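You operate a simulated robot arm through the tools that you are given. There is no shell and no other tool.

Carry out the task below with a simulated robot arm. There is one attempt and no reset: what you move stays moved.

## Task
Fill the empty white can with 110 ml of blue water.
Fine: it is in the white tray; stand it in the blue slider, blue dial to BLUE, slider in, green button once, slider out; leave the orange switch on. Set down upright: what you pick out. Where these are worked on the way, their far stop is far enough and under half their travel is too little: blue slider.

Only the result counts: the job must be done as asked and must still hold three seconds after the hand-in. Knocking over, shifting, dropping, spilling or breaking anything else fails it.

## Robot
A 6-joint arm with a two-finger parallel gripper, fixed in place. Base frame: the origin is on the floor under the middle of its stand, x ahead of it, y to its left, z up; the work surface is at about z = 900. Units: mm, degrees, N and s.
With the tool pointing down near the work surface it reaches from about 300 to 660 mm from the base axis. Its first joint turns from -115.0 to 115.0 degrees. Payload 3.43 kg.
The TCP is the grasp point between the finger pads, 34 mm short of the fingertips. In the tool frame z runs along the fingers and y along their closing line. The gripper opens to 128 mm. The fingers are 24 mm wide and 12 mm thick; the gripper's body (48 by 130 mm) begins 96 mm behind the TCP.
Orientation is told as [roll, pitch, yaw] about the base's x, y, z axes, in that order, counted from this pose: with the fingers straight down and closing along the base's y, the tool's x points along the base's -x, its y along +y and its z along -z.

## Interface
- The arm moves only by the tool jog_arm. Its argument "increments" is one flat list of numbers, 6 for each row, row after row: the shift along the tool's x, y, z in units of 400 mm (1.0 is 400 mm), then the turn, a rotation vector about the tool's x, y, z in units of 45 degrees (1.0 is 45 degrees). In form: [tx, ty, tz, wx, wy, wz, tx, ty, tz, wx, wy, wz, ...]. A call has 1 to 20 rows; each row is the pose to reach, as a shift and turn from the pose commanded when the call began, along the tool's axes at that moment. "gripper" is the closure in counts, from 0 (fully open) to 255 (shut), set as the call begins (left out, the last holds). A call with a number of a shift or a turn outside -1 to 1 is refused whole. Rows are played at 5 a second. More than 50 mm and 8.6 degrees between two rows, or a gripper value outside its range, and nothing of the call is played. A pose out of reach is approached as far as the arm can. The call stops where the force on the tool passes 40 N (or 10 N more than at its start, if that is more) or the arm is blocked; 0.2 s more then pass. Each finger travels about 153 mm/s and halts on what it meets, pressing with about 41 N; the grip force reading is that of the motor and also rises with nothing between the fingers. The clock runs only during rows and for 0.2 s after the last one: add rows that repeat a pose to give the fingers time. The reply holds the time, the measured pose of the TCP, the force on the tool along the base axes, the opening and the grip force, in the units named above and with some noise, with the torque about the TCP (base axes, N m) and any sound that the robot's microphone picked up, and new pictures: "show" is both (left out), scene, wrist or none.
- Cameras (640 x 400 px; columns grow to the right, rows downward): "scene" is fixed at [401.3, -500.1, 1656]; the picture's right is [0.98, 0.22, 0.00], its down [0.20, -0.92, -0.34] and it looks along [-0.07, 0.33, -0.94] (base axes); focal length 306 px, centre (320, 200). "wrist" rides on the gripper at [76, -11, -160] in the tool frame; the picture's right is [0.15, 0.99, 0.00], its down [-0.88, 0.13, -0.46] and it looks along [-0.45, 0.07, 0.89] (tool axes); focal length 234 px, centre (320, 200). There is no depth. A picture from a camera that has moved, and an enlarged one, comes with that camera's place and axes in the base frame and with its lens.
- move_column(by): slides the trunk up (or, below 0, down) by that many mm; the arm rides with it, the base frame stays. It gives what a move gives, with no picture.
- enlarge(camera, box): a new picture of the part [left, top, right, bottom] of that camera's present view, enlarged. The clock stands still meanwhile.
- hand_in(): hands the job in; it is judged then, once.

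Nothing tells you positions but the pictures and the camera data. Unless the task says otherwise, let go and move clear before handing in.

The tools are called as name(argument=value, ...) on one line, values as JSON. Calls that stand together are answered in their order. jog_arm: Moves the arm, as the interface text tells. Its arguments: {"type":"object","properties":{"increments":{"type":"array","items":{"type":"number"}},"gripper":{"type":"number"},"show":{"type":"string","enum":["both","scene","wrist","none"]}},"required":["increments"]} The other tools are called the same way: move_column (by) moves the trunk up or down; enlarge (camera, box) takes an enlarged picture of a part of a camera's view; hand_in () hands the job in.

At the start:

```text
time_s: 0.0
tcp_pos: [391.1, -207.1, 1231.1]
tool_rot: [0.0, 0.0, -0.1]
contact_force: [-0.3, -0.5, -0.2]
torque: [0.01, 0.02, 0.0]
finger_gap: 127.9
grip_force: 0.1
trunk travel left (down, up): [-875.0, 115.0]
```

scene: 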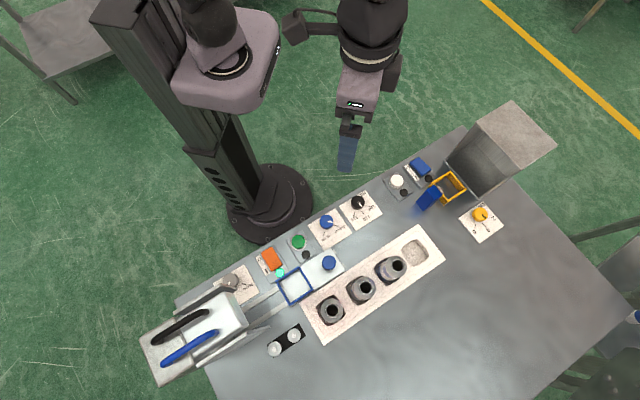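
wrist: 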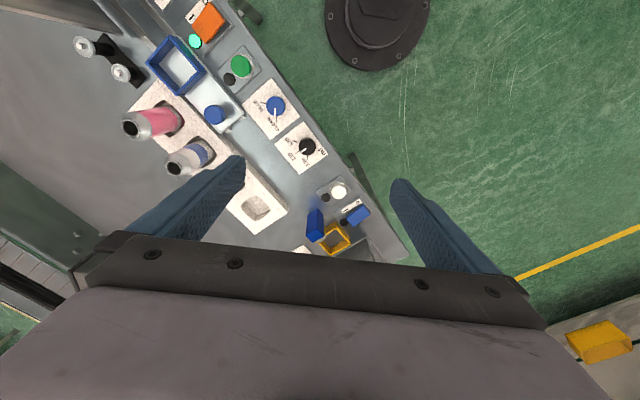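

I see a bench with a white tray holding three cans and one empty pocket, a blue slider, dials, buttons and an orange switch. I'll first enlarge the views to identify everything.

enlarge(camera="scene", box=[220, 200, 380, 300])

enlarge(camera="scene", box=[280, 230, 440, 330])

enlarge(camera="scene", box=[140, 260, 300, 360])

enlarge(camera="scene", box=[360, 130, 520, 230])

enlarge(camera="wrist", box=[100, 0, 340, 150])

```text
4.00 times, centred on (300, 250) of scene
camera zoom: at [401.3, -500.1, 1656.0], right [0.98, 0.22, 0.0], down [0.2, -0.92, -0.34], along [-0.07, 0.33, -0.94], focal length 1225 px, centre (400, 0)
```

zoom: 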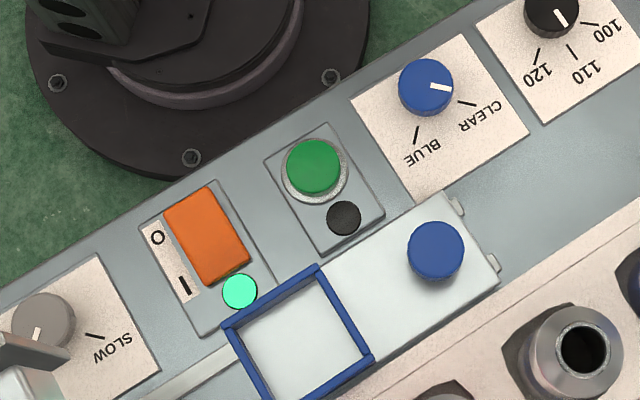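

```text
4.00 times, centred on (360, 280) of scene
camera zoom: at [401.3, -500.1, 1656.0], right [0.98, 0.22, 0.0], down [0.2, -0.92, -0.34], along [-0.07, 0.33, -0.94], focal length 1225 px, centre (160, -120)
```

zoom: 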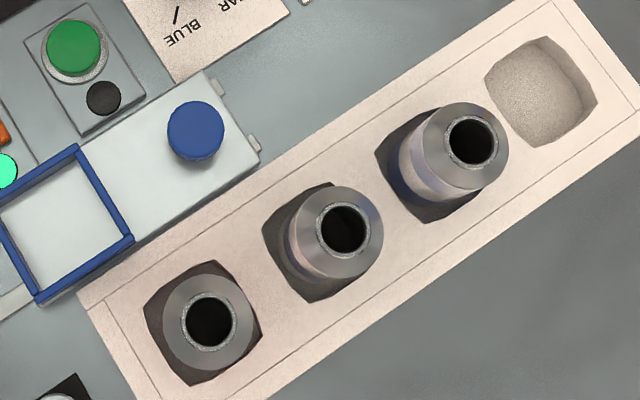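

```text
4.00 times, centred on (220, 310) of scene
camera zoom: at [401.3, -500.1, 1656.0], right [0.98, 0.22, 0.0], down [0.2, -0.92, -0.34], along [-0.07, 0.33, -0.94], focal length 1225 px, centre (720, -240)
```

zoom: 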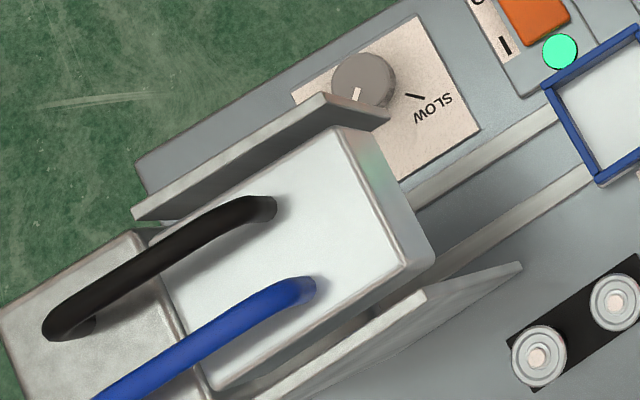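

```text
4.00 times, centred on (440, 180) of scene
camera zoom: at [401.3, -500.1, 1656.0], right [0.98, 0.22, 0.0], down [0.2, -0.92, -0.34], along [-0.07, 0.33, -0.94], focal length 1225 px, centre (-160, 280)
```

zoom: 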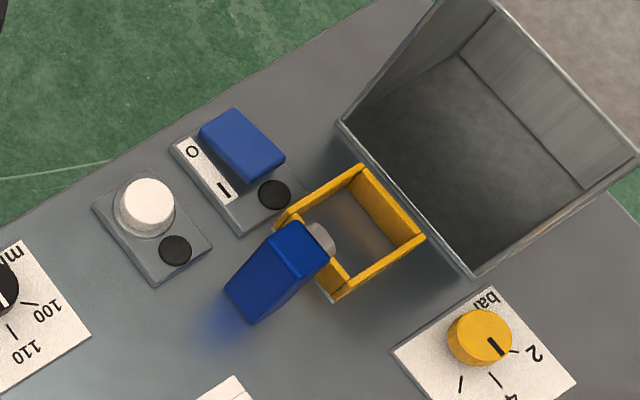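

```text
2.67 times, centred on (220, 75) of wrist
camera zoom: at [316.1, -217.3, 1391.5], right [-0.15, 0.99, 0.0], down [0.88, 0.13, 0.46], along [0.45, 0.07, -0.89], focal length 624 px, centre (587, 533)
```

zoom: 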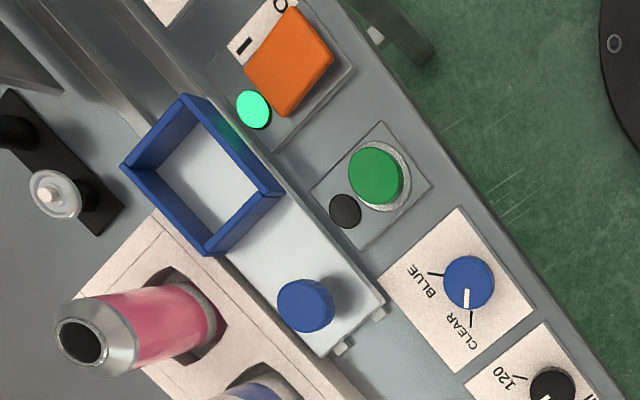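

The tray has three cans (the left one looks pink) and I need a clearer view of their colours and the dials. I'll turn the wrist by 45° to face the bench and move closer.

jog_arm(increments=[-0.012, -0.0554, 0.0212, 0, 0, 0.1667, -0.0242, -0.1108, 0.0425, 0, 0, 0.3333, -0.0363, -0.1663, 0.0637, 0, 0, 0.5, -0.0483, -0.2217, 0.085, 0, 0, 0.6667, -0.0604, -0.2771, 0.1062, 0, 0, 0.8333, -0.0725, -0.3325, 0.1275, 0, 0, 1.0], gripper=0, show="both")

```text
time_s: 1.4
tcp_pos: [421.6, -340.5, 1177.5]
tool_rot: [0.0, -0.1, -45.2]
contact_force: [0.2, -0.4, -1.1]
torque: [0.01, 0.01, 0.0]
finger_gap: 127.9
grip_force: 0.0
trunk travel left (down, up): [-875.0, 115.0]
camera wrist: at [359.8, -293.8, 1338.0], right [0.6, 0.8, 0.0], down [0.71, -0.53, 0.46], along [0.36, -0.27, -0.89], focal length 234 px, centre (320, 200)
```

scene: 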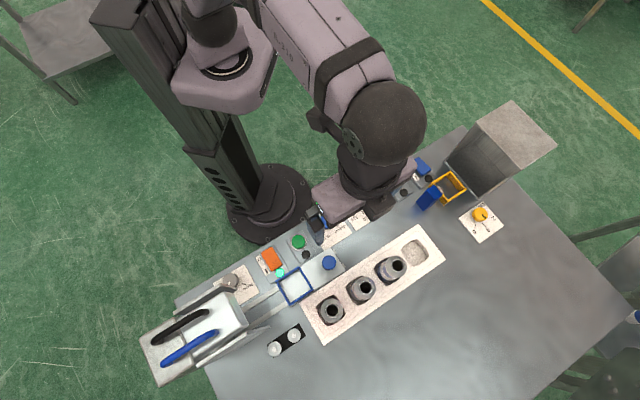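
wrist: 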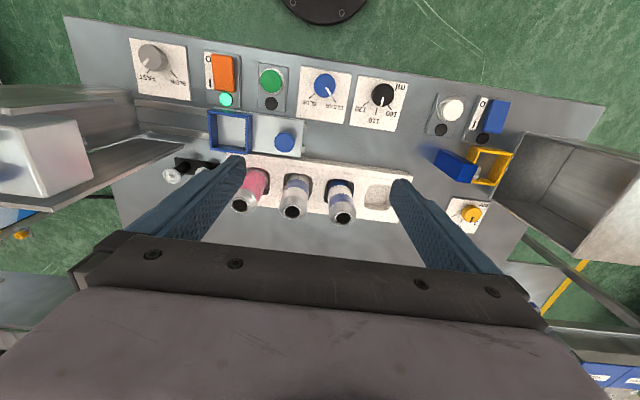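

Three cans: pink at left, two whiter ones with bluish bands. I'll enlarge to read them and the dials.

enlarge(camera="wrist", box=[220, 140, 420, 240])

enlarge(camera="wrist", box=[260, 50, 420, 150])

enlarge(camera="wrist", box=[120, 30, 280, 130])

enlarge(camera="wrist", box=[420, 80, 540, 240])

```text
3.20 times, centred on (320, 190) of wrist
camera zoom: at [359.8, -293.8, 1338.0], right [0.6, 0.8, 0.0], down [0.71, -0.53, 0.46], along [0.36, -0.27, -0.89], focal length 749 px, centre (320, 232)
```

zoom: 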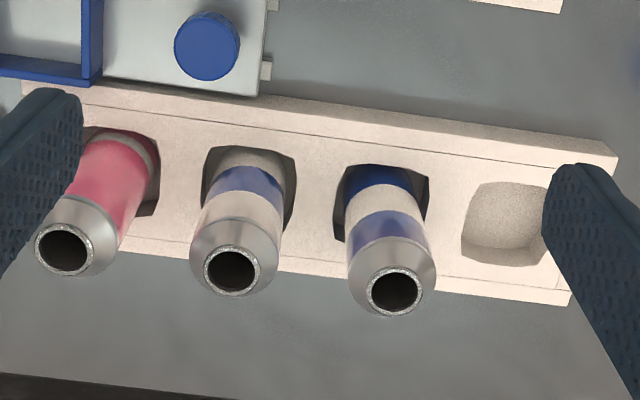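

```text
4.00 times, centred on (340, 100) of wrist
camera zoom: at [359.8, -293.8, 1338.0], right [0.6, 0.8, 0.0], down [0.71, -0.53, 0.46], along [0.36, -0.27, -0.89], focal length 937 px, centre (240, 600)
```

zoom: 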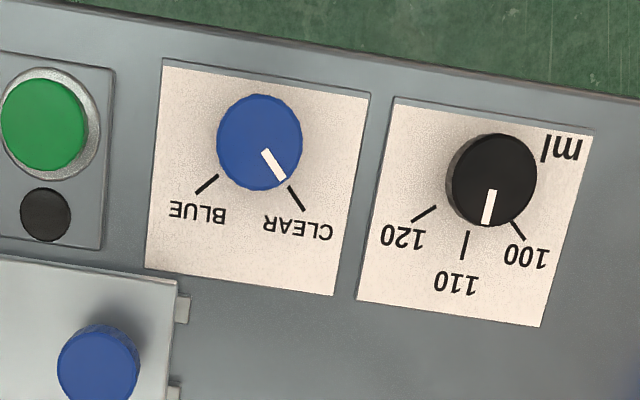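

```text
4.00 times, centred on (200, 80) of wrist
camera zoom: at [359.8, -293.8, 1338.0], right [0.6, 0.8, 0.0], down [0.71, -0.53, 0.46], along [0.36, -0.27, -0.89], focal length 937 px, centre (800, 680)
```

zoom: 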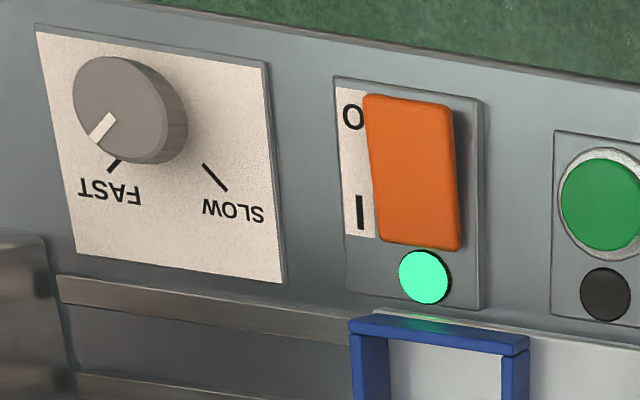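

```text
2.50 times, centred on (480, 160) of wrist
camera zoom: at [359.8, -293.8, 1338.0], right [0.6, 0.8, 0.0], down [0.71, -0.53, 0.46], along [0.36, -0.27, -0.89], focal length 585 px, centre (-80, 300)
```

zoom: 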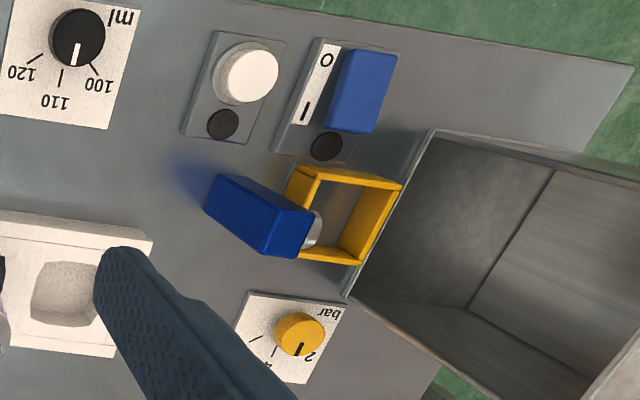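

The volume dial already points at 110, blue dial is at CLEAR, the orange switch is on. I'll tilt the wrist to look at the cans' sides from closer to tell which is the white one.

jog_arm(increments=[-0.0045, -0.0354, 0.0688, 0, -0.1667, 0, -0.009, -0.0708, 0.1375, 0, -0.3333, 0, -0.0135, -0.1061, 0.2063, 0, -0.5, 0, -0.018, -0.1415, 0.275, 0, -0.6667, 0], show="both")

```text
time_s: 2.4
tcp_pos: [385.2, -385.9, 1066.1]
tool_rot: [-0.1, -30.1, -45.0]
contact_force: [1.1, 0.5, -0.1]
torque: [0.05, 0.01, 0.03]
finger_gap: 127.9
grip_force: 0.0
trunk travel left (down, up): [-875.0, 115.0]
camera wrist: at [274.8, -291.1, 1168.3], right [0.61, 0.79, -0.07], down [0.47, -0.29, 0.84], along [0.64, -0.54, -0.55], focal length 234 px, centre (320, 200)
```

scene: 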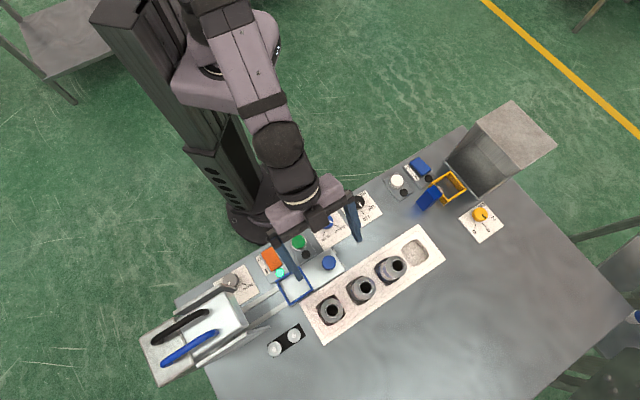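
wrist: 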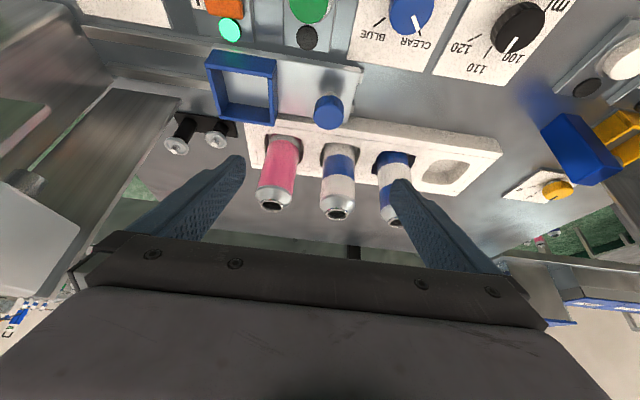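

Now the cans are seen from the side (image is upside down). Enlarging.

enlarge(camera="wrist", box=[240, 120, 430, 230])

enlarge(camera="wrist", box=[350, 0, 560, 130])

enlarge(camera="wrist", box=[190, 30, 370, 140])

```text
3.37 times, centred on (335, 175) of wrist
camera zoom: at [274.8, -291.1, 1168.3], right [0.61, 0.79, -0.07], down [0.47, -0.29, 0.84], along [0.64, -0.54, -0.55], focal length 789 px, centre (270, 284)
```

zoom: 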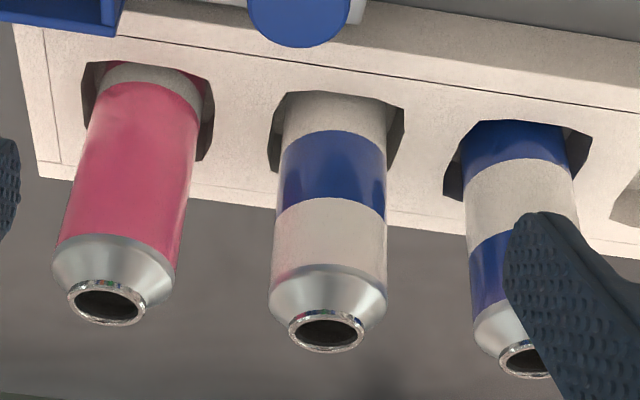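

```text
3.05 times, centred on (455, 65) of wrist
camera zoom: at [274.8, -291.1, 1168.3], right [0.61, 0.79, -0.07], down [0.47, -0.29, 0.84], along [0.64, -0.54, -0.55], focal length 714 px, centre (-91, 611)
```

zoom: 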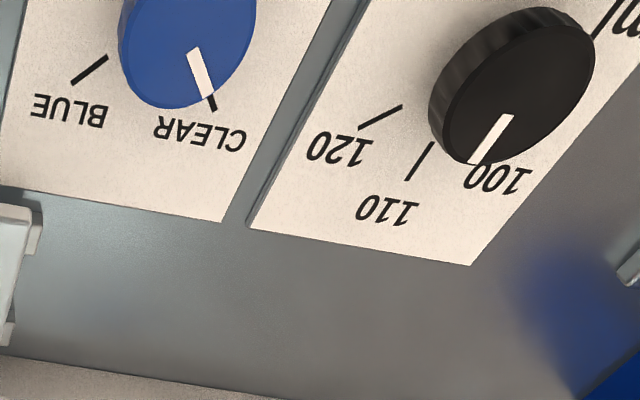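

```text
3.56 times, centred on (280, 85) of wrist
camera zoom: at [274.8, -291.1, 1168.3], right [0.61, 0.79, -0.07], down [0.47, -0.29, 0.84], along [0.64, -0.54, -0.55], focal length 833 px, centre (462, 609)
```

zoom: 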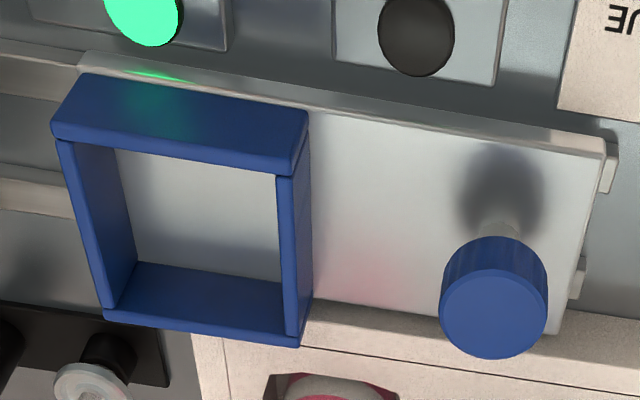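

The middle can is white with a blue ring, the right one is blue with a white ring, and the left is pink, so the middle can (about x 480, y -437) is my target. Before acting I want a look at the machine into which the slider goes, so I turn the wrist toward it.

jog_arm(increments=[-0.0137, -0.0268, -0.0113, 0.0833, 0, 0.1443, -0.0274, -0.0536, -0.0227, 0.1667, 0, 0.2887, -0.0411, -0.0804, -0.034, 0.25, 0, 0.433, -0.0548, -0.1072, -0.0453, 0.3333, 0, 0.5774, -0.0685, -0.134, -0.0567, 0.4167, 0, 0.7217, -0.0822, -0.1608, -0.068, 0.5, 0, 0.866], show="none")

jog_arm(increments=[0, 0, 0, 0.0833, 0, 0.1443, 0, 0, 0, 0.1667, 0, 0.2887, 0, 0, 0, 0.25, 0, 0.433, 0, 0, 0, 0.3333, 0, 0.5774, 0, 0, 0, 0.4167, 0, 0.7217, 0, 0, 0, 0.5, 0, 0.866], show="both")

```text
time_s: 3.8
tcp_pos: [352.2, -438.8, 1109.1]
tool_rot: [0.0, -30.1, -90.1]
contact_force: [0.2, 0.0, -0.2]
torque: [0.04, 0.02, 0.0]
finger_gap: 128.0
grip_force: 0.1
trunk travel left (down, up): [-875.0, 115.0]
```

```text
time_s: 5.2
tcp_pos: [350.8, -440.5, 1108.9]
tool_rot: [0.0, -30.0, -135.1]
contact_force: [0.1, 0.5, 0.6]
torque: [-0.01, 0.02, 0.01]
finger_gap: 128.2
grip_force: 0.0
trunk travel left (down, up): [-875.0, 115.0]
camera wrist: at [446.2, -329.6, 1211.4], right [0.79, -0.61, -0.07], down [-0.29, -0.47, 0.83], along [-0.55, -0.64, -0.55], focal length 234 px, centre (320, 200)
```

scene: 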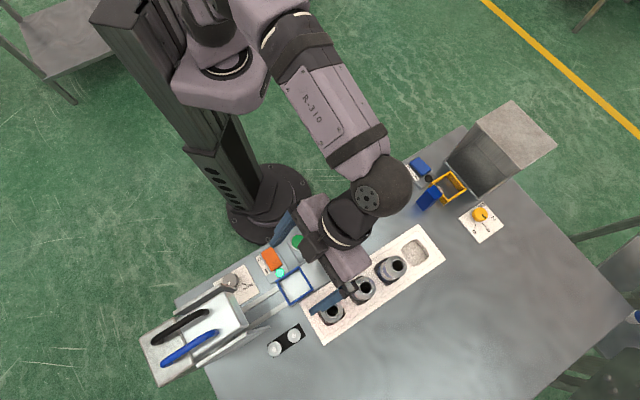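
wrist: 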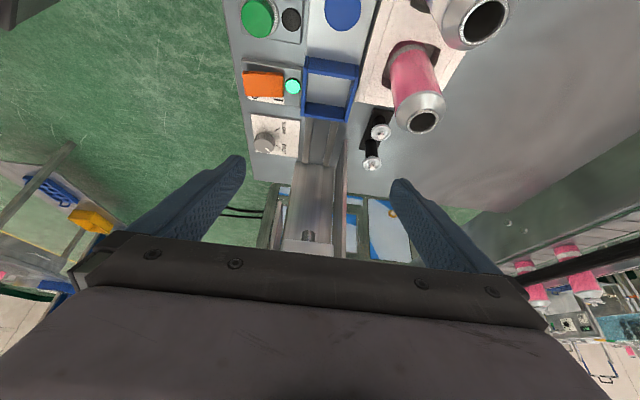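

The wrist reaches this heading. Enlarging the machine's mouth.

enlarge(camera="wrist", box=[240, 40, 420, 260])

enlarge(camera="wrist", box=[360, 0, 520, 140])

enlarge(camera="scene", box=[130, 255, 310, 390])

```text
1.82 times, centred on (330, 150) of wrist
camera zoom: at [446.2, -329.6, 1211.4], right [0.79, -0.61, -0.07], down [-0.29, -0.47, 0.83], along [-0.55, -0.64, -0.55], focal length 426 px, centre (302, 291)
```

zoom: 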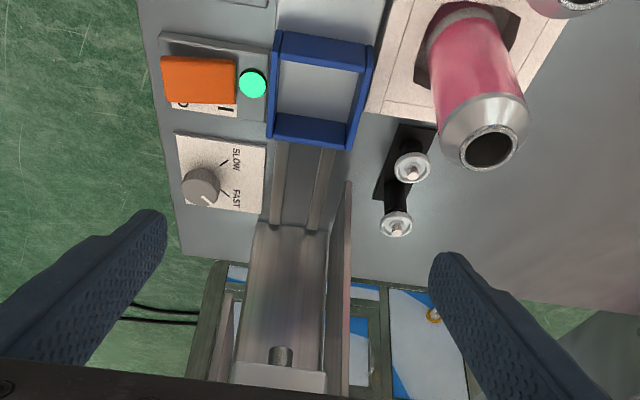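

```text
2.86 times, centred on (440, 70) of wrist
camera zoom: at [446.2, -329.6, 1211.4], right [0.79, -0.61, -0.07], down [-0.29, -0.47, 0.83], along [-0.55, -0.64, -0.55], focal length 669 px, centre (-23, 571)
```

zoom: 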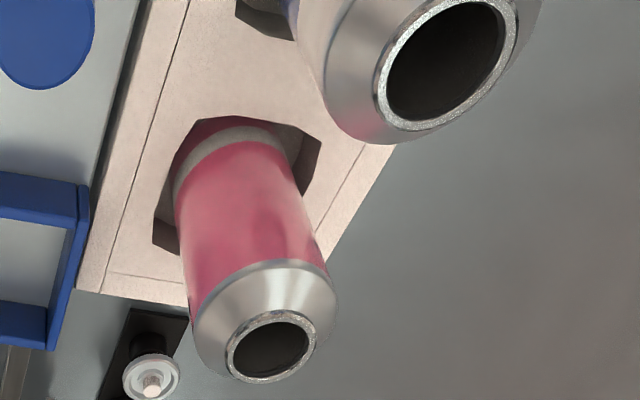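

```text
2.96 times, centred on (220, 322) of scene
camera zoom: at [401.3, -500.1, 1656.0], right [0.98, 0.22, 0.0], down [0.2, -0.92, -0.34], along [-0.07, 0.33, -0.94], focal length 908 px, centre (616, -163)
```

zoom: 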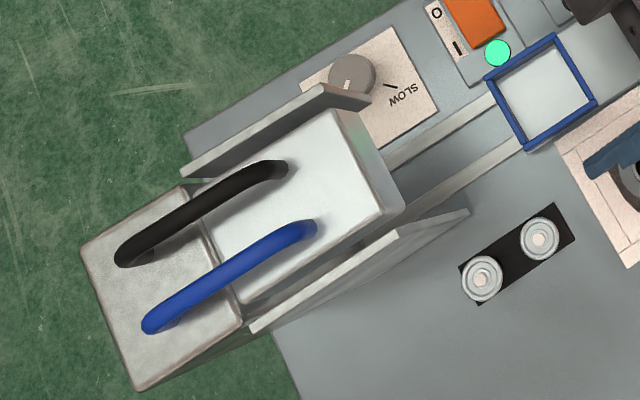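

The slider runs on two rails beneath an overhanging head, and the knob stays outside. First I'll set the blue dial (about x 370, y -291): straighten the tool, move above it and turn to yaw 0.

jog_arm(increments=[0.0619, -0.0575, -0.043, 0, 0.1667, 0, 0.1238, -0.1149, -0.086, 0, 0.3333, 0, 0.1856, -0.1724, -0.129, 0, 0.5, 0, 0.2475, -0.2298, -0.172, 0, 0.6667, 0], show="none")

jog_arm(increments=[0, 0, 0, 0, 0, -0.1667, 0, 0, 0, 0, 0, -0.3333, 0, 0, 0, 0, 0, -0.5, 0, 0, 0, 0, 0, -0.6667, 0, 0, 0, 0, 0, -0.8333, 0, 0, 0, 0, 0, -1.0], show="none")

jog_arm(increments=[0, 0, 0, 0, 0, -0.1667, 0, 0, 0, 0, 0, -0.3333, 0, 0, 0, 0, 0, -0.5, 0, 0, 0, 0, 0, -0.6667, 0, 0, 0, 0, 0, -0.8333, 0, 0, 0, 0, 0, -1.0], show="none")

jog_arm(increments=[0, 0, 0.025, 0, 0, -0.1667, 0, 0, 0.05, 0, 0, -0.3333, 0, 0, 0.075, 0, 0, -0.5, 0, 0, 0.1, 0, 0, -0.6667, 0, 0, 0.125, 0, 0, -0.8333, 0, 0, 0.15, 0, 0, -1.0], show="both")

```text
time_s: 6.2
tcp_pos: [370.4, -288.1, 1122.3]
tool_rot: [0.1, 0.2, -135.0]
contact_force: [0.1, -0.8, -0.1]
torque: [0.01, -0.03, 0.0]
finger_gap: 127.9
grip_force: 0.0
trunk travel left (down, up): [-875.0, 115.0]
```

```text
time_s: 7.6
tcp_pos: [370.2, -289.3, 1118.6]
tool_rot: [0.1, 0.1, -89.8]
contact_force: [-0.2, -0.7, 0.1]
torque: [0.01, -0.01, -0.02]
finger_gap: 128.1
grip_force: 0.0
trunk travel left (down, up): [-875.0, 115.0]
```

```text
time_s: 9.0
tcp_pos: [370.2, -291.2, 1119.8]
tool_rot: [0.1, -0.1, -44.8]
contact_force: [-0.8, -0.2, 0.3]
torque: [-0.01, -0.01, 0.03]
finger_gap: 127.9
grip_force: 0.0
trunk travel left (down, up): [-875.0, 115.0]
```

```text
time_s: 10.4
tcp_pos: [370.7, -290.1, 1060.0]
tool_rot: [0.1, 0.1, 0.1]
contact_force: [-0.3, -1.3, 0.1]
torque: [0.02, -0.02, -0.02]
finger_gap: 128.0
grip_force: 0.1
trunk travel left (down, up): [-875.0, 115.0]
camera wrist: at [295.5, -300.9, 1220.2], right [-0.15, 0.99, 0.0], down [0.88, 0.13, 0.46], along [0.45, 0.07, -0.89], focal length 234 px, centre (320, 200)
```

scene: 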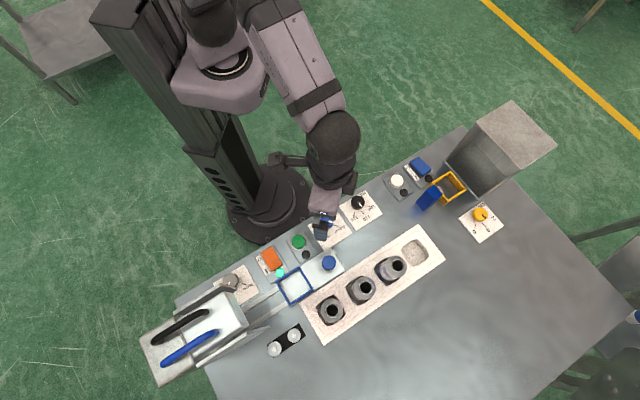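
wrist: 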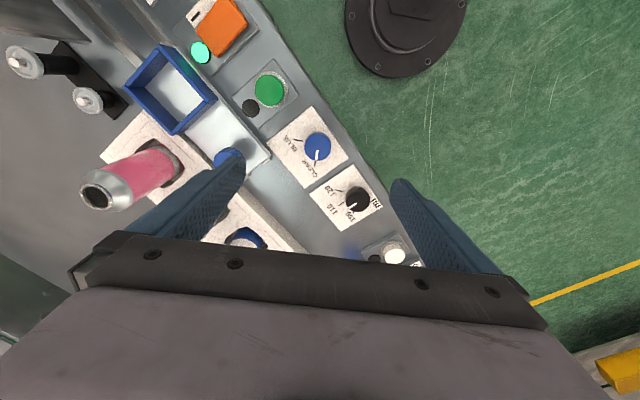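

The blue dial is nearly under the tool. I'll enlarge to centre it precisely.

enlarge(camera="wrist", box=[270, 110, 390, 220])

enlarge(camera="wrist", box=[120, 40, 280, 170])

```text
3.64 times, centred on (330, 165) of wrist
camera zoom: at [295.5, -300.9, 1220.2], right [-0.15, 0.99, 0.0], down [0.88, 0.13, 0.46], along [0.45, 0.07, -0.89], focal length 852 px, centre (284, 327)
```

zoom: 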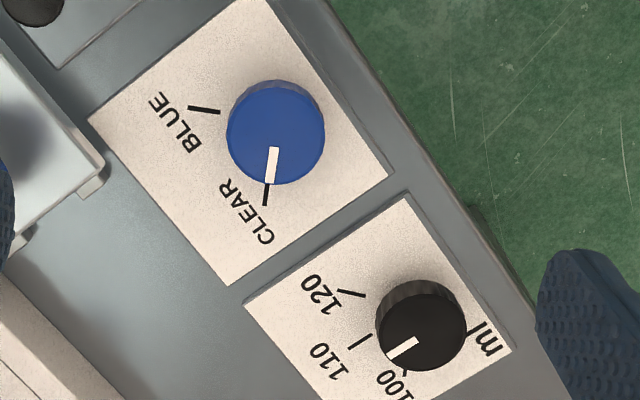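

```text
3.08 times, centred on (200, 105) of wrist
camera zoom: at [295.5, -300.9, 1220.2], right [-0.15, 0.99, 0.0], down [0.88, 0.13, 0.46], along [0.45, 0.07, -0.89], focal length 720 px, centre (689, 492)
```

zoom: 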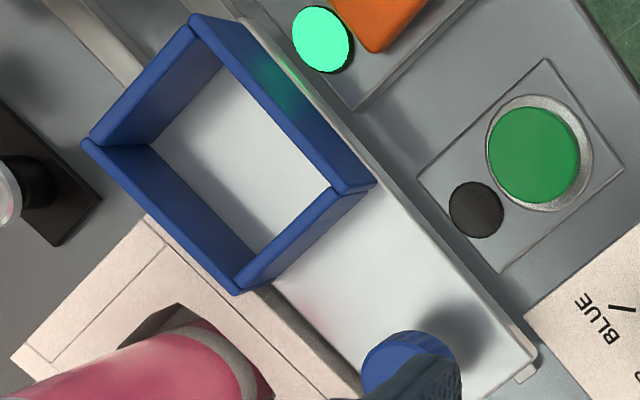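

Dial centre comes out at about (371, -292), top near z 922. I'll lower around it with the fingers part-open.

jog_arm(increments=[-0.0006, -0.0006, 0.0719, 0, 0, 0, -0.0013, -0.0013, 0.1438, 0, 0, 0, -0.0019, -0.0019, 0.2156, 0, 0, 0, -0.0025, -0.0025, 0.2875, 0, 0, 0], gripper=116, show="both")

```text
time_s: 11.4
tcp_pos: [368.7, -290.1, 942.7]
tool_rot: [0.1, 0.0, 0.0]
contact_force: [0.3, 0.6, -0.9]
torque: [0.03, 0.0, 0.03]
finger_gap: 69.7
grip_force: 0.0
trunk travel left (down, up): [-875.0, 115.0]
camera wrist: at [293.5, -300.7, 1104.9], right [-0.15, 0.99, 0.0], down [0.88, 0.13, 0.46], along [0.45, 0.07, -0.89], focal length 234 px, centre (320, 200)
```

scene: 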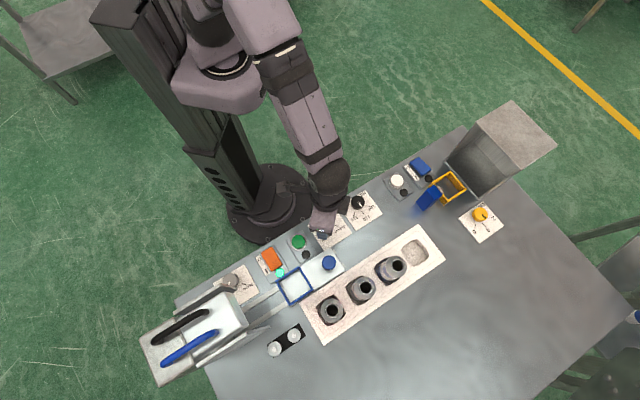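
wrist: 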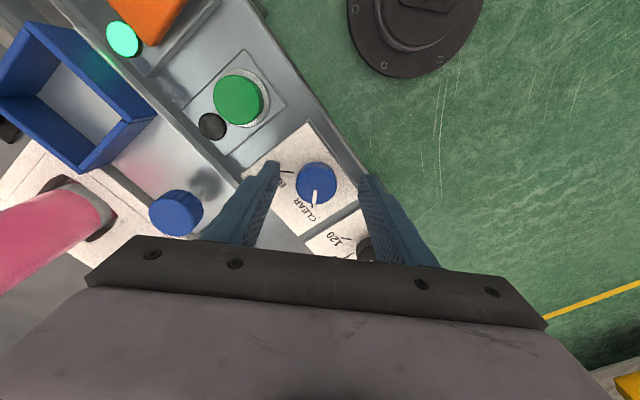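

The fingers straddle the dial. I'll check the centring before closing.

enlarge(camera="wrist", box=[250, 130, 400, 260])

```text
3.08 times, centred on (325, 195) of wrist
camera zoom: at [293.5, -300.7, 1104.9], right [-0.15, 0.99, 0.0], down [0.88, 0.13, 0.46], along [0.45, 0.07, -0.89], focal length 720 px, centre (305, 215)
```

zoom: 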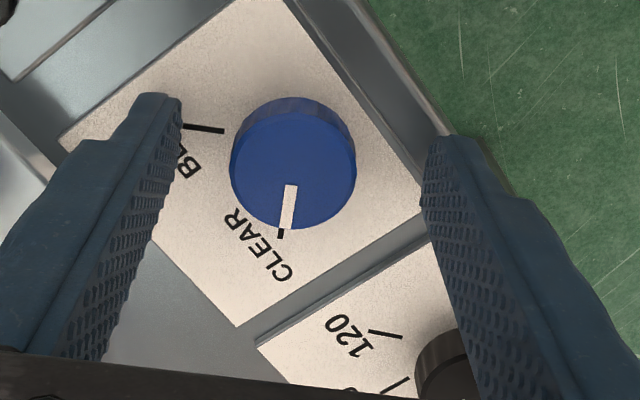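

jog_arm(increments=[-0.0075, -0.00625, 0, 0, 0, 0, -0.0075, -0.00625, 0, 0, 0, 0], show="none")

jog_arm(increments=[0, 0, 0, 0, 0, 0, 0, 0, 0, 0, 0, 0, 0, 0, 0, 0, 0, 0], gripper=255, show="wrist")

```text
time_s: 12.0
tcp_pos: [371.6, -293.8, 944.3]
tool_rot: [0.0, 0.0, -0.1]
contact_force: [-0.2, 1.1, -1.2]
torque: [0.01, 0.01, 0.04]
finger_gap: 69.8
grip_force: 0.0
trunk travel left (down, up): [-875.0, 115.0]
```

```text
time_s: 12.8
tcp_pos: [372.9, -293.4, 944.0]
tool_rot: [-0.1, 0.0, 0.1]
contact_force: [1.4, 3.3, -2.1]
torque: [0.3, -0.13, -0.05]
finger_gap: 32.9
grip_force: 45.6
trunk travel left (down, up): [-875.0, 115.0]
camera wrist: at [297.9, -303.6, 1105.2], right [-0.15, 0.99, 0.0], down [0.88, 0.13, 0.46], along [0.45, 0.07, -0.89], focal length 234 px, centre (320, 200)
```

wrist: 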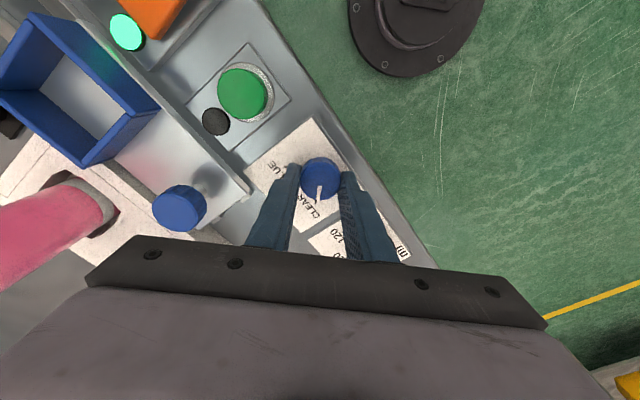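

The dial is held (33 mm). Now turn it clockwise toward BLUE, half first.

jog_arm(increments=[0, 0, 0, 0, 0, 0.1667, 0, 0, 0, 0, 0, 0.3333, 0, 0, 0, 0, 0, 0.5, 0, 0, 0, 0, 0, 0.6667, 0, 0, 0, 0, 0, 0.8333, 0, 0, 0, 0, 0, 1.0], show="wrist")

```text
time_s: 14.2
tcp_pos: [373.3, -295.6, 945.1]
tool_rot: [0.0, 0.1, -45.2]
contact_force: [-7.8, -2.7, -4.6]
torque: [0.83, 1.15, 0.05]
finger_gap: 33.2
grip_force: 44.8
trunk travel left (down, up): [-875.0, 115.0]
camera wrist: at [311.7, -248.8, 1105.4], right [0.6, 0.8, 0.0], down [0.71, -0.53, 0.45], along [0.36, -0.27, -0.89], focal length 234 px, centre (320, 200)
```

wrist: 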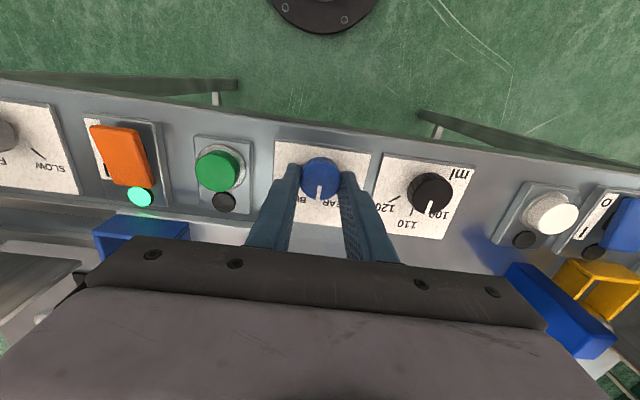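

The pointer followed. Turning the second half.

jog_arm(increments=[0, 0, 0, 0, 0, 0.1667, 0, 0, 0, 0, 0, 0.3333, 0, 0, 0, 0, 0, 0.5, 0, 0, 0, 0, 0, 0.6667, 0, 0, 0, 0, 0, 0.8333, 0, 0, 0, 0, 0, 1.0], show="wrist")

```text
time_s: 15.6
tcp_pos: [371.5, -295.4, 944.7]
tool_rot: [-0.1, 0.2, -90.1]
contact_force: [-25.7, -5.9, -7.7]
torque: [-0.65, 0.12, 0.08]
finger_gap: 33.0
grip_force: 44.8
trunk travel left (down, up): [-875.0, 115.0]
camera wrist: at [359.9, -219.6, 1105.3], right [0.99, 0.15, 0.0], down [0.13, -0.88, 0.45], along [0.07, -0.45, -0.89], focal length 234 px, centre (320, 200)
```

wrist: 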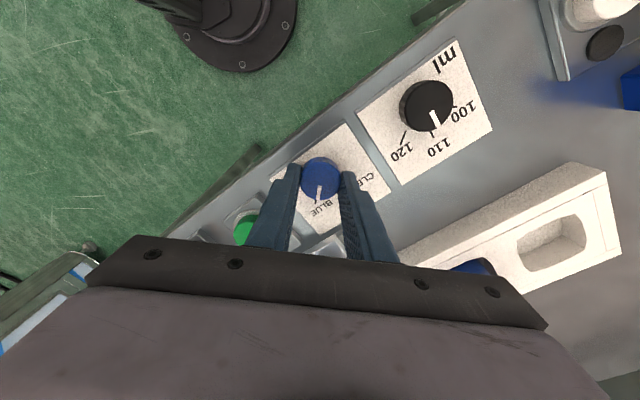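

enlarge(camera="wrist", box=[260, 110, 400, 240])

```text
3.08 times, centred on (330, 175) of wrist
camera zoom: at [359.9, -219.6, 1105.3], right [0.99, 0.15, 0.0], down [0.13, -0.88, 0.45], along [0.07, -0.45, -0.89], focal length 720 px, centre (289, 277)
```

zoom: 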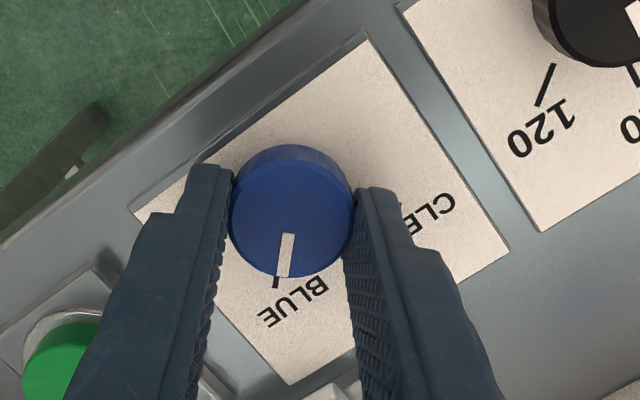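

The pointer lines up with the BLUE tick. Release and rise to verify.

jog_arm(increments=[0, 0, 0, 0, 0, 0, 0, 0, 0, 0, 0, 0], gripper=116, show="none")

jog_arm(increments=[0, 0, -0.1, 0, 0, 0, 0, 0, -0.2, 0, 0, 0, 0, 0, -0.3, 0, 0, 0], show="both")

```text
time_s: 16.2
tcp_pos: [375.2, -294.9, 946.2]
tool_rot: [0.1, -0.1, -90.0]
contact_force: [-0.7, 0.2, 0.2]
torque: [-0.02, 0.02, 0.02]
finger_gap: 69.8
grip_force: 0.0
trunk travel left (down, up): [-875.0, 115.0]
```

```text
time_s: 17.0
tcp_pos: [376.0, -293.5, 1063.7]
tool_rot: [0.0, -0.1, -90.0]
contact_force: [0.0, 0.3, 0.6]
torque: [-0.02, 0.0, 0.0]
finger_gap: 70.1
grip_force: 0.0
trunk travel left (down, up): [-875.0, 115.0]
camera wrist: at [364.0, -216.9, 1225.0], right [0.99, 0.15, 0.0], down [0.13, -0.88, 0.46], along [0.07, -0.45, -0.89], focal length 234 px, centre (320, 200)
```

scene: 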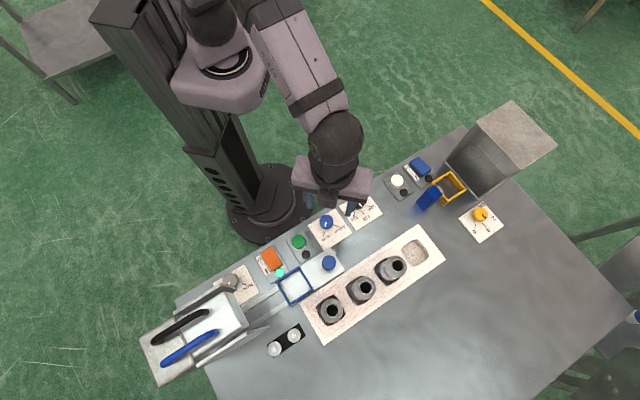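
wrist: 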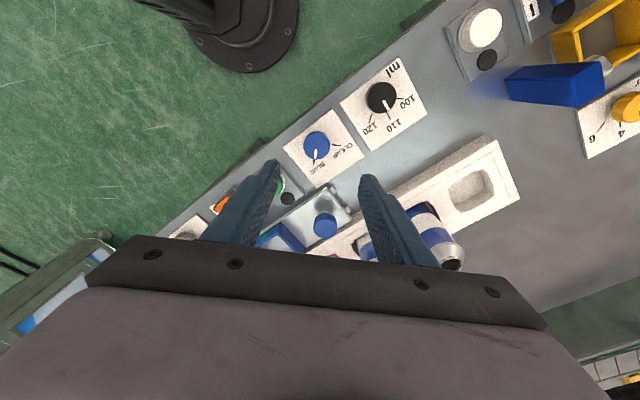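

enlarge(camera="wrist", box=[270, 70, 430, 190])

enlarge(camera="scene", box=[230, 200, 390, 300])

```text
3.33 times, centred on (350, 130) of wrist
camera zoom: at [364.0, -216.9, 1225.0], right [0.99, 0.15, 0.0], down [0.13, -0.88, 0.46], along [0.07, -0.45, -0.89], focal length 781 px, centre (220, 433)
```

zoom: 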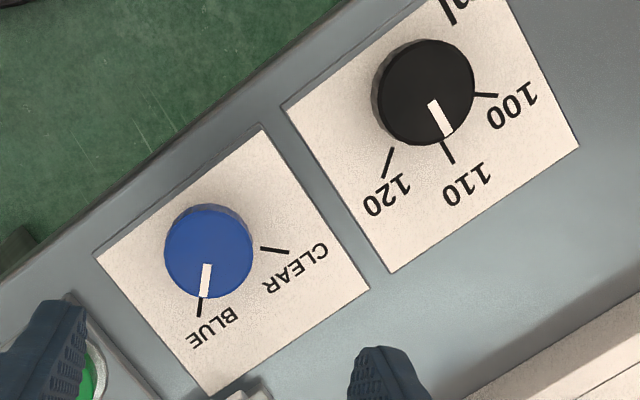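

```text
4.00 times, centred on (310, 250) of scene
camera zoom: at [401.3, -500.1, 1656.0], right [0.98, 0.22, 0.0], down [0.2, -0.92, -0.34], along [-0.07, 0.33, -0.94], focal length 1225 px, centre (360, 0)
```

zoom: 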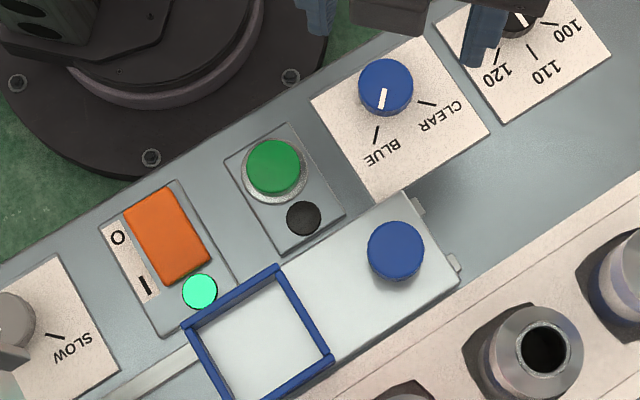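

Dial is at BLUE, volume at 110, lamp still lit. Next I go above the middle (white) can, fingers closing across the tray.

jog_arm(increments=[-0.0596, 0.0442, -0.05, 0, 0, 0.1667, -0.1192, 0.0883, -0.0875, 0, 0, 0.3333, -0.1788, 0.1325, -0.0875, 0, 0, 0.5, -0.2383, 0.1767, -0.0875, 0, 0, 0.6667, -0.2979, 0.2208, -0.0875, 0, 0, 0.8333, -0.3575, 0.265, -0.0875, 0, 0, 1.0, -0.3575, 0.265, -0.0875, 0, 0, 1.0], gripper=76, show="both")

```text
time_s: 18.6
tcp_pos: [467.8, -419.9, 1090.4]
tool_rot: [-0.2, 0.0, -135.1]
contact_force: [0.0, -0.3, 0.0]
torque: [0.07, 0.05, 0.0]
finger_gap: 89.9
grip_force: 0.1
out of reach, approached as far as the arm can: row 6, 7
trunk travel left (down, up): [-875.0, 115.0]
camera wrist: at [514.2, -359.5, 1251.1], right [0.8, -0.6, 0.0], down [-0.53, -0.71, 0.46], along [-0.27, -0.36, -0.89], focal length 234 px, centre (320, 200)
```

scene: 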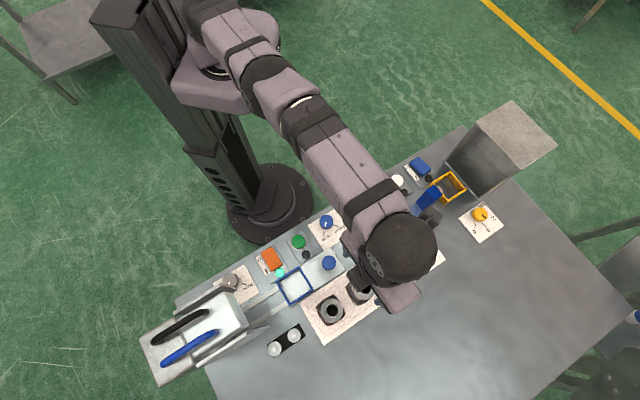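
wrist: 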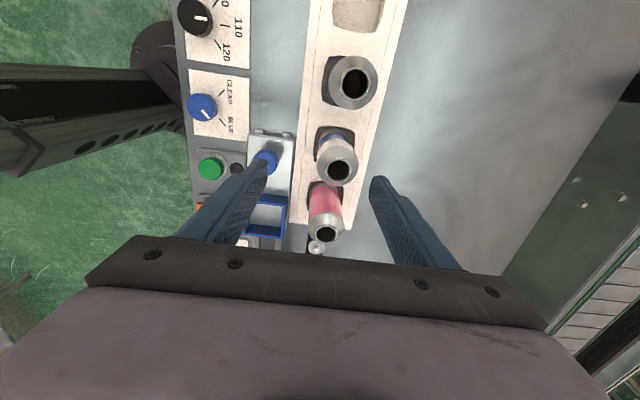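

The pose was just out of reach at this height. Raising the trunk should give the arm more reach at can height.

move_column(by=100)

```text
time_s: 19.9
tcp_pos: [467.1, -420.1, 1190.5]
tool_rot: [0.0, 0.0, -135.0]
contact_force: [0.1, 0.2, -0.2]
torque: [0.02, 0.02, 0.0]
finger_gap: 89.7
grip_force: 0.0
trunk travel left (down, up): [-975.0, 15.0]
```

jog_arm(increments=[0, 0, 0.075, 0, 0, 0, 0, 0, 0.15, 0, 0, 0, 0, 0, 0.225, 0, 0, 0, 0, 0, 0.225, 0, 0, 0], show="wrist")

```text
time_s: 20.9
tcp_pos: [466.6, -421.1, 1101.5]
tool_rot: [-0.1, -0.1, -135.0]
contact_force: [0.1, -0.3, 0.1]
torque: [0.0, 0.04, -0.02]
finger_gap: 89.9
grip_force: 0.0
trunk travel left (down, up): [-975.0, 15.0]
camera wrist: at [513.2, -359.5, 1261.5], right [0.8, -0.6, 0.0], down [-0.53, -0.71, 0.46], along [-0.27, -0.37, -0.89], focal length 234 px, centre (320, 200)
```

wrist: 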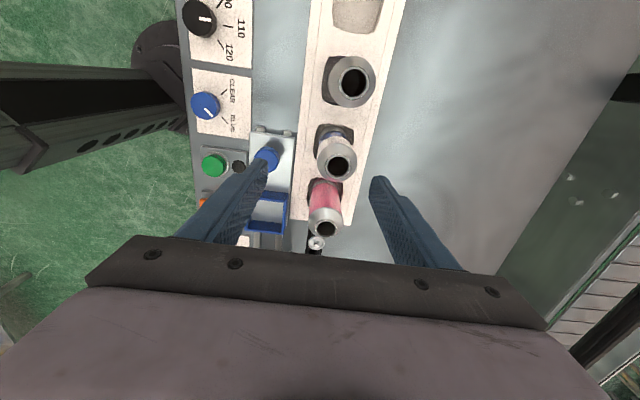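

enlarge(camera="wrist", box=[280, 40, 400, 250])

```text
1.90 times, centred on (340, 145) of wrist
camera zoom: at [513.2, -359.5, 1261.5], right [0.8, -0.6, 0.0], down [-0.53, -0.71, 0.46], along [-0.27, -0.37, -0.89], focal length 446 px, centre (282, 305)
```

zoom: 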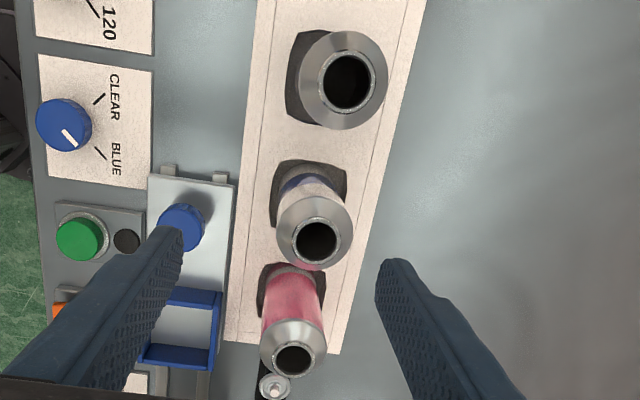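

jog_arm(increments=[-0.0029, 0.0271, 0, 0, 0, 0, -0.0058, 0.0543, 0, 0, 0, 0, -0.0058, 0.0543, 0.05, 0, 0, 0, -0.0058, 0.0543, 0.05, 0, 0, 0], show="wrist")

```text
time_s: 21.9
tcp_pos: [478.9, -434.3, 1080.9]
tool_rot: [0.0, 0.0, -135.1]
contact_force: [-0.4, -0.3, 0.0]
torque: [0.02, -0.04, -0.02]
finger_gap: 90.0
grip_force: 0.1
out of reach, approached as far as the arm can: row 2, 3, 4
trunk travel left (down, up): [-975.0, 15.0]
camera wrist: at [523.7, -371.7, 1241.8], right [0.8, -0.6, 0.0], down [-0.53, -0.71, 0.46], along [-0.27, -0.37, -0.89], focal length 234 px, centre (320, 200)
```

wrist: 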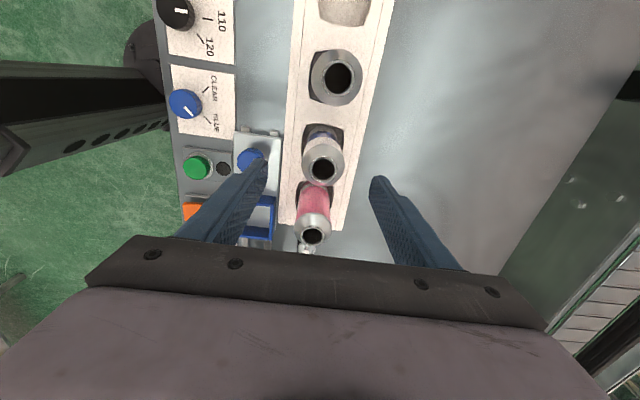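

jog_arm(increments=[0, 0, 0.05, 0, 0, 0, -0.0025, 0.0081, 0.075, 0, 0, 0, -0.0025, 0.0081, 0.075, 0, 0, 0], show="wrist")

```text
time_s: 22.7
tcp_pos: [476.3, -436.7, 1051.7]
tool_rot: [0.0, 0.0, -134.9]
contact_force: [-0.6, 0.4, 0.0]
torque: [0.01, 0.0, 0.0]
finger_gap: 90.0
grip_force: 0.1
trunk travel left (down, up): [-975.0, 15.0]
camera wrist: at [522.9, -374.6, 1210.9], right [0.8, -0.6, 0.0], down [-0.53, -0.71, 0.46], along [-0.27, -0.37, -0.89], focal length 234 px, centre (320, 200)
```

wrist: 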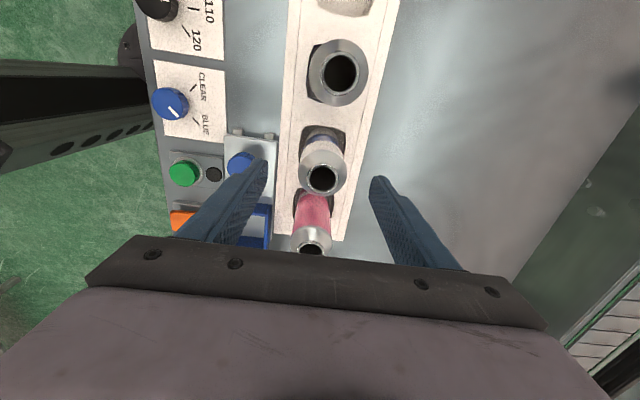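

enlarge(camera="wrist", box=[260, 110, 400, 260])

```text
2.67 times, centred on (330, 185) of wrist
camera zoom: at [522.9, -374.6, 1210.9], right [0.8, -0.6, 0.0], down [-0.53, -0.71, 0.46], along [-0.27, -0.37, -0.89], focal length 624 px, centre (293, 240)
```

zoom: 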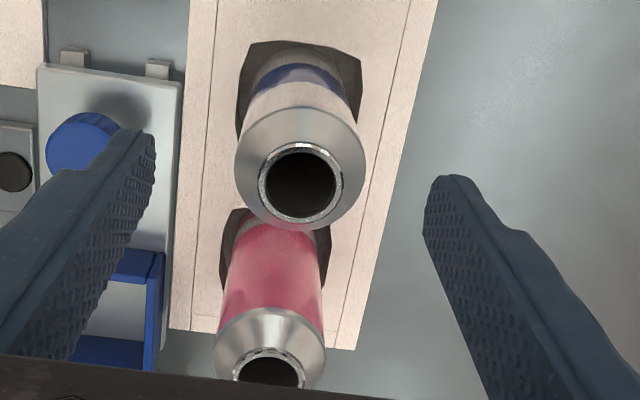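

The can is centred to within 3 mm. Correct, lower to grip height (z≈987) and check.

jog_arm(increments=[0, 0.007, 0.04, 0, 0, 0, 0, 0.007, 0.1, 0, 0, 0, 0, 0.007, 0.16, 0, 0, 0, 0, 0.007, 0.16, 0, 0, 0], show="both")

```text
time_s: 23.7
tcp_pos: [475.4, -433.3, 987.3]
tool_rot: [0.0, 0.0, -134.9]
contact_force: [-0.2, 0.2, 0.4]
torque: [0.02, 0.02, 0.02]
finger_gap: 90.0
grip_force: 0.0
out of reach, approached as far as the arm can: row 1, 2, 3, 4
trunk travel left (down, up): [-975.0, 15.0]
camera wrist: at [520.8, -371.4, 1147.7], right [0.8, -0.6, 0.0], down [-0.53, -0.71, 0.46], along [-0.27, -0.37, -0.89], focal length 234 px, centre (320, 200)
```

scene: 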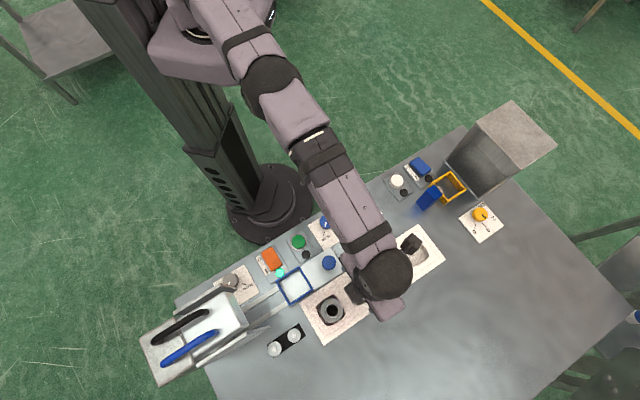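
wrist: 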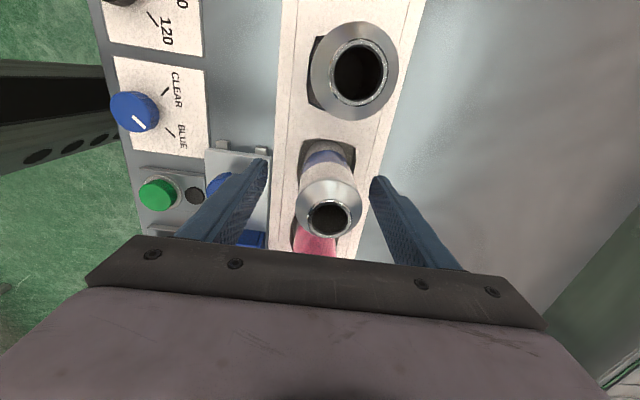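

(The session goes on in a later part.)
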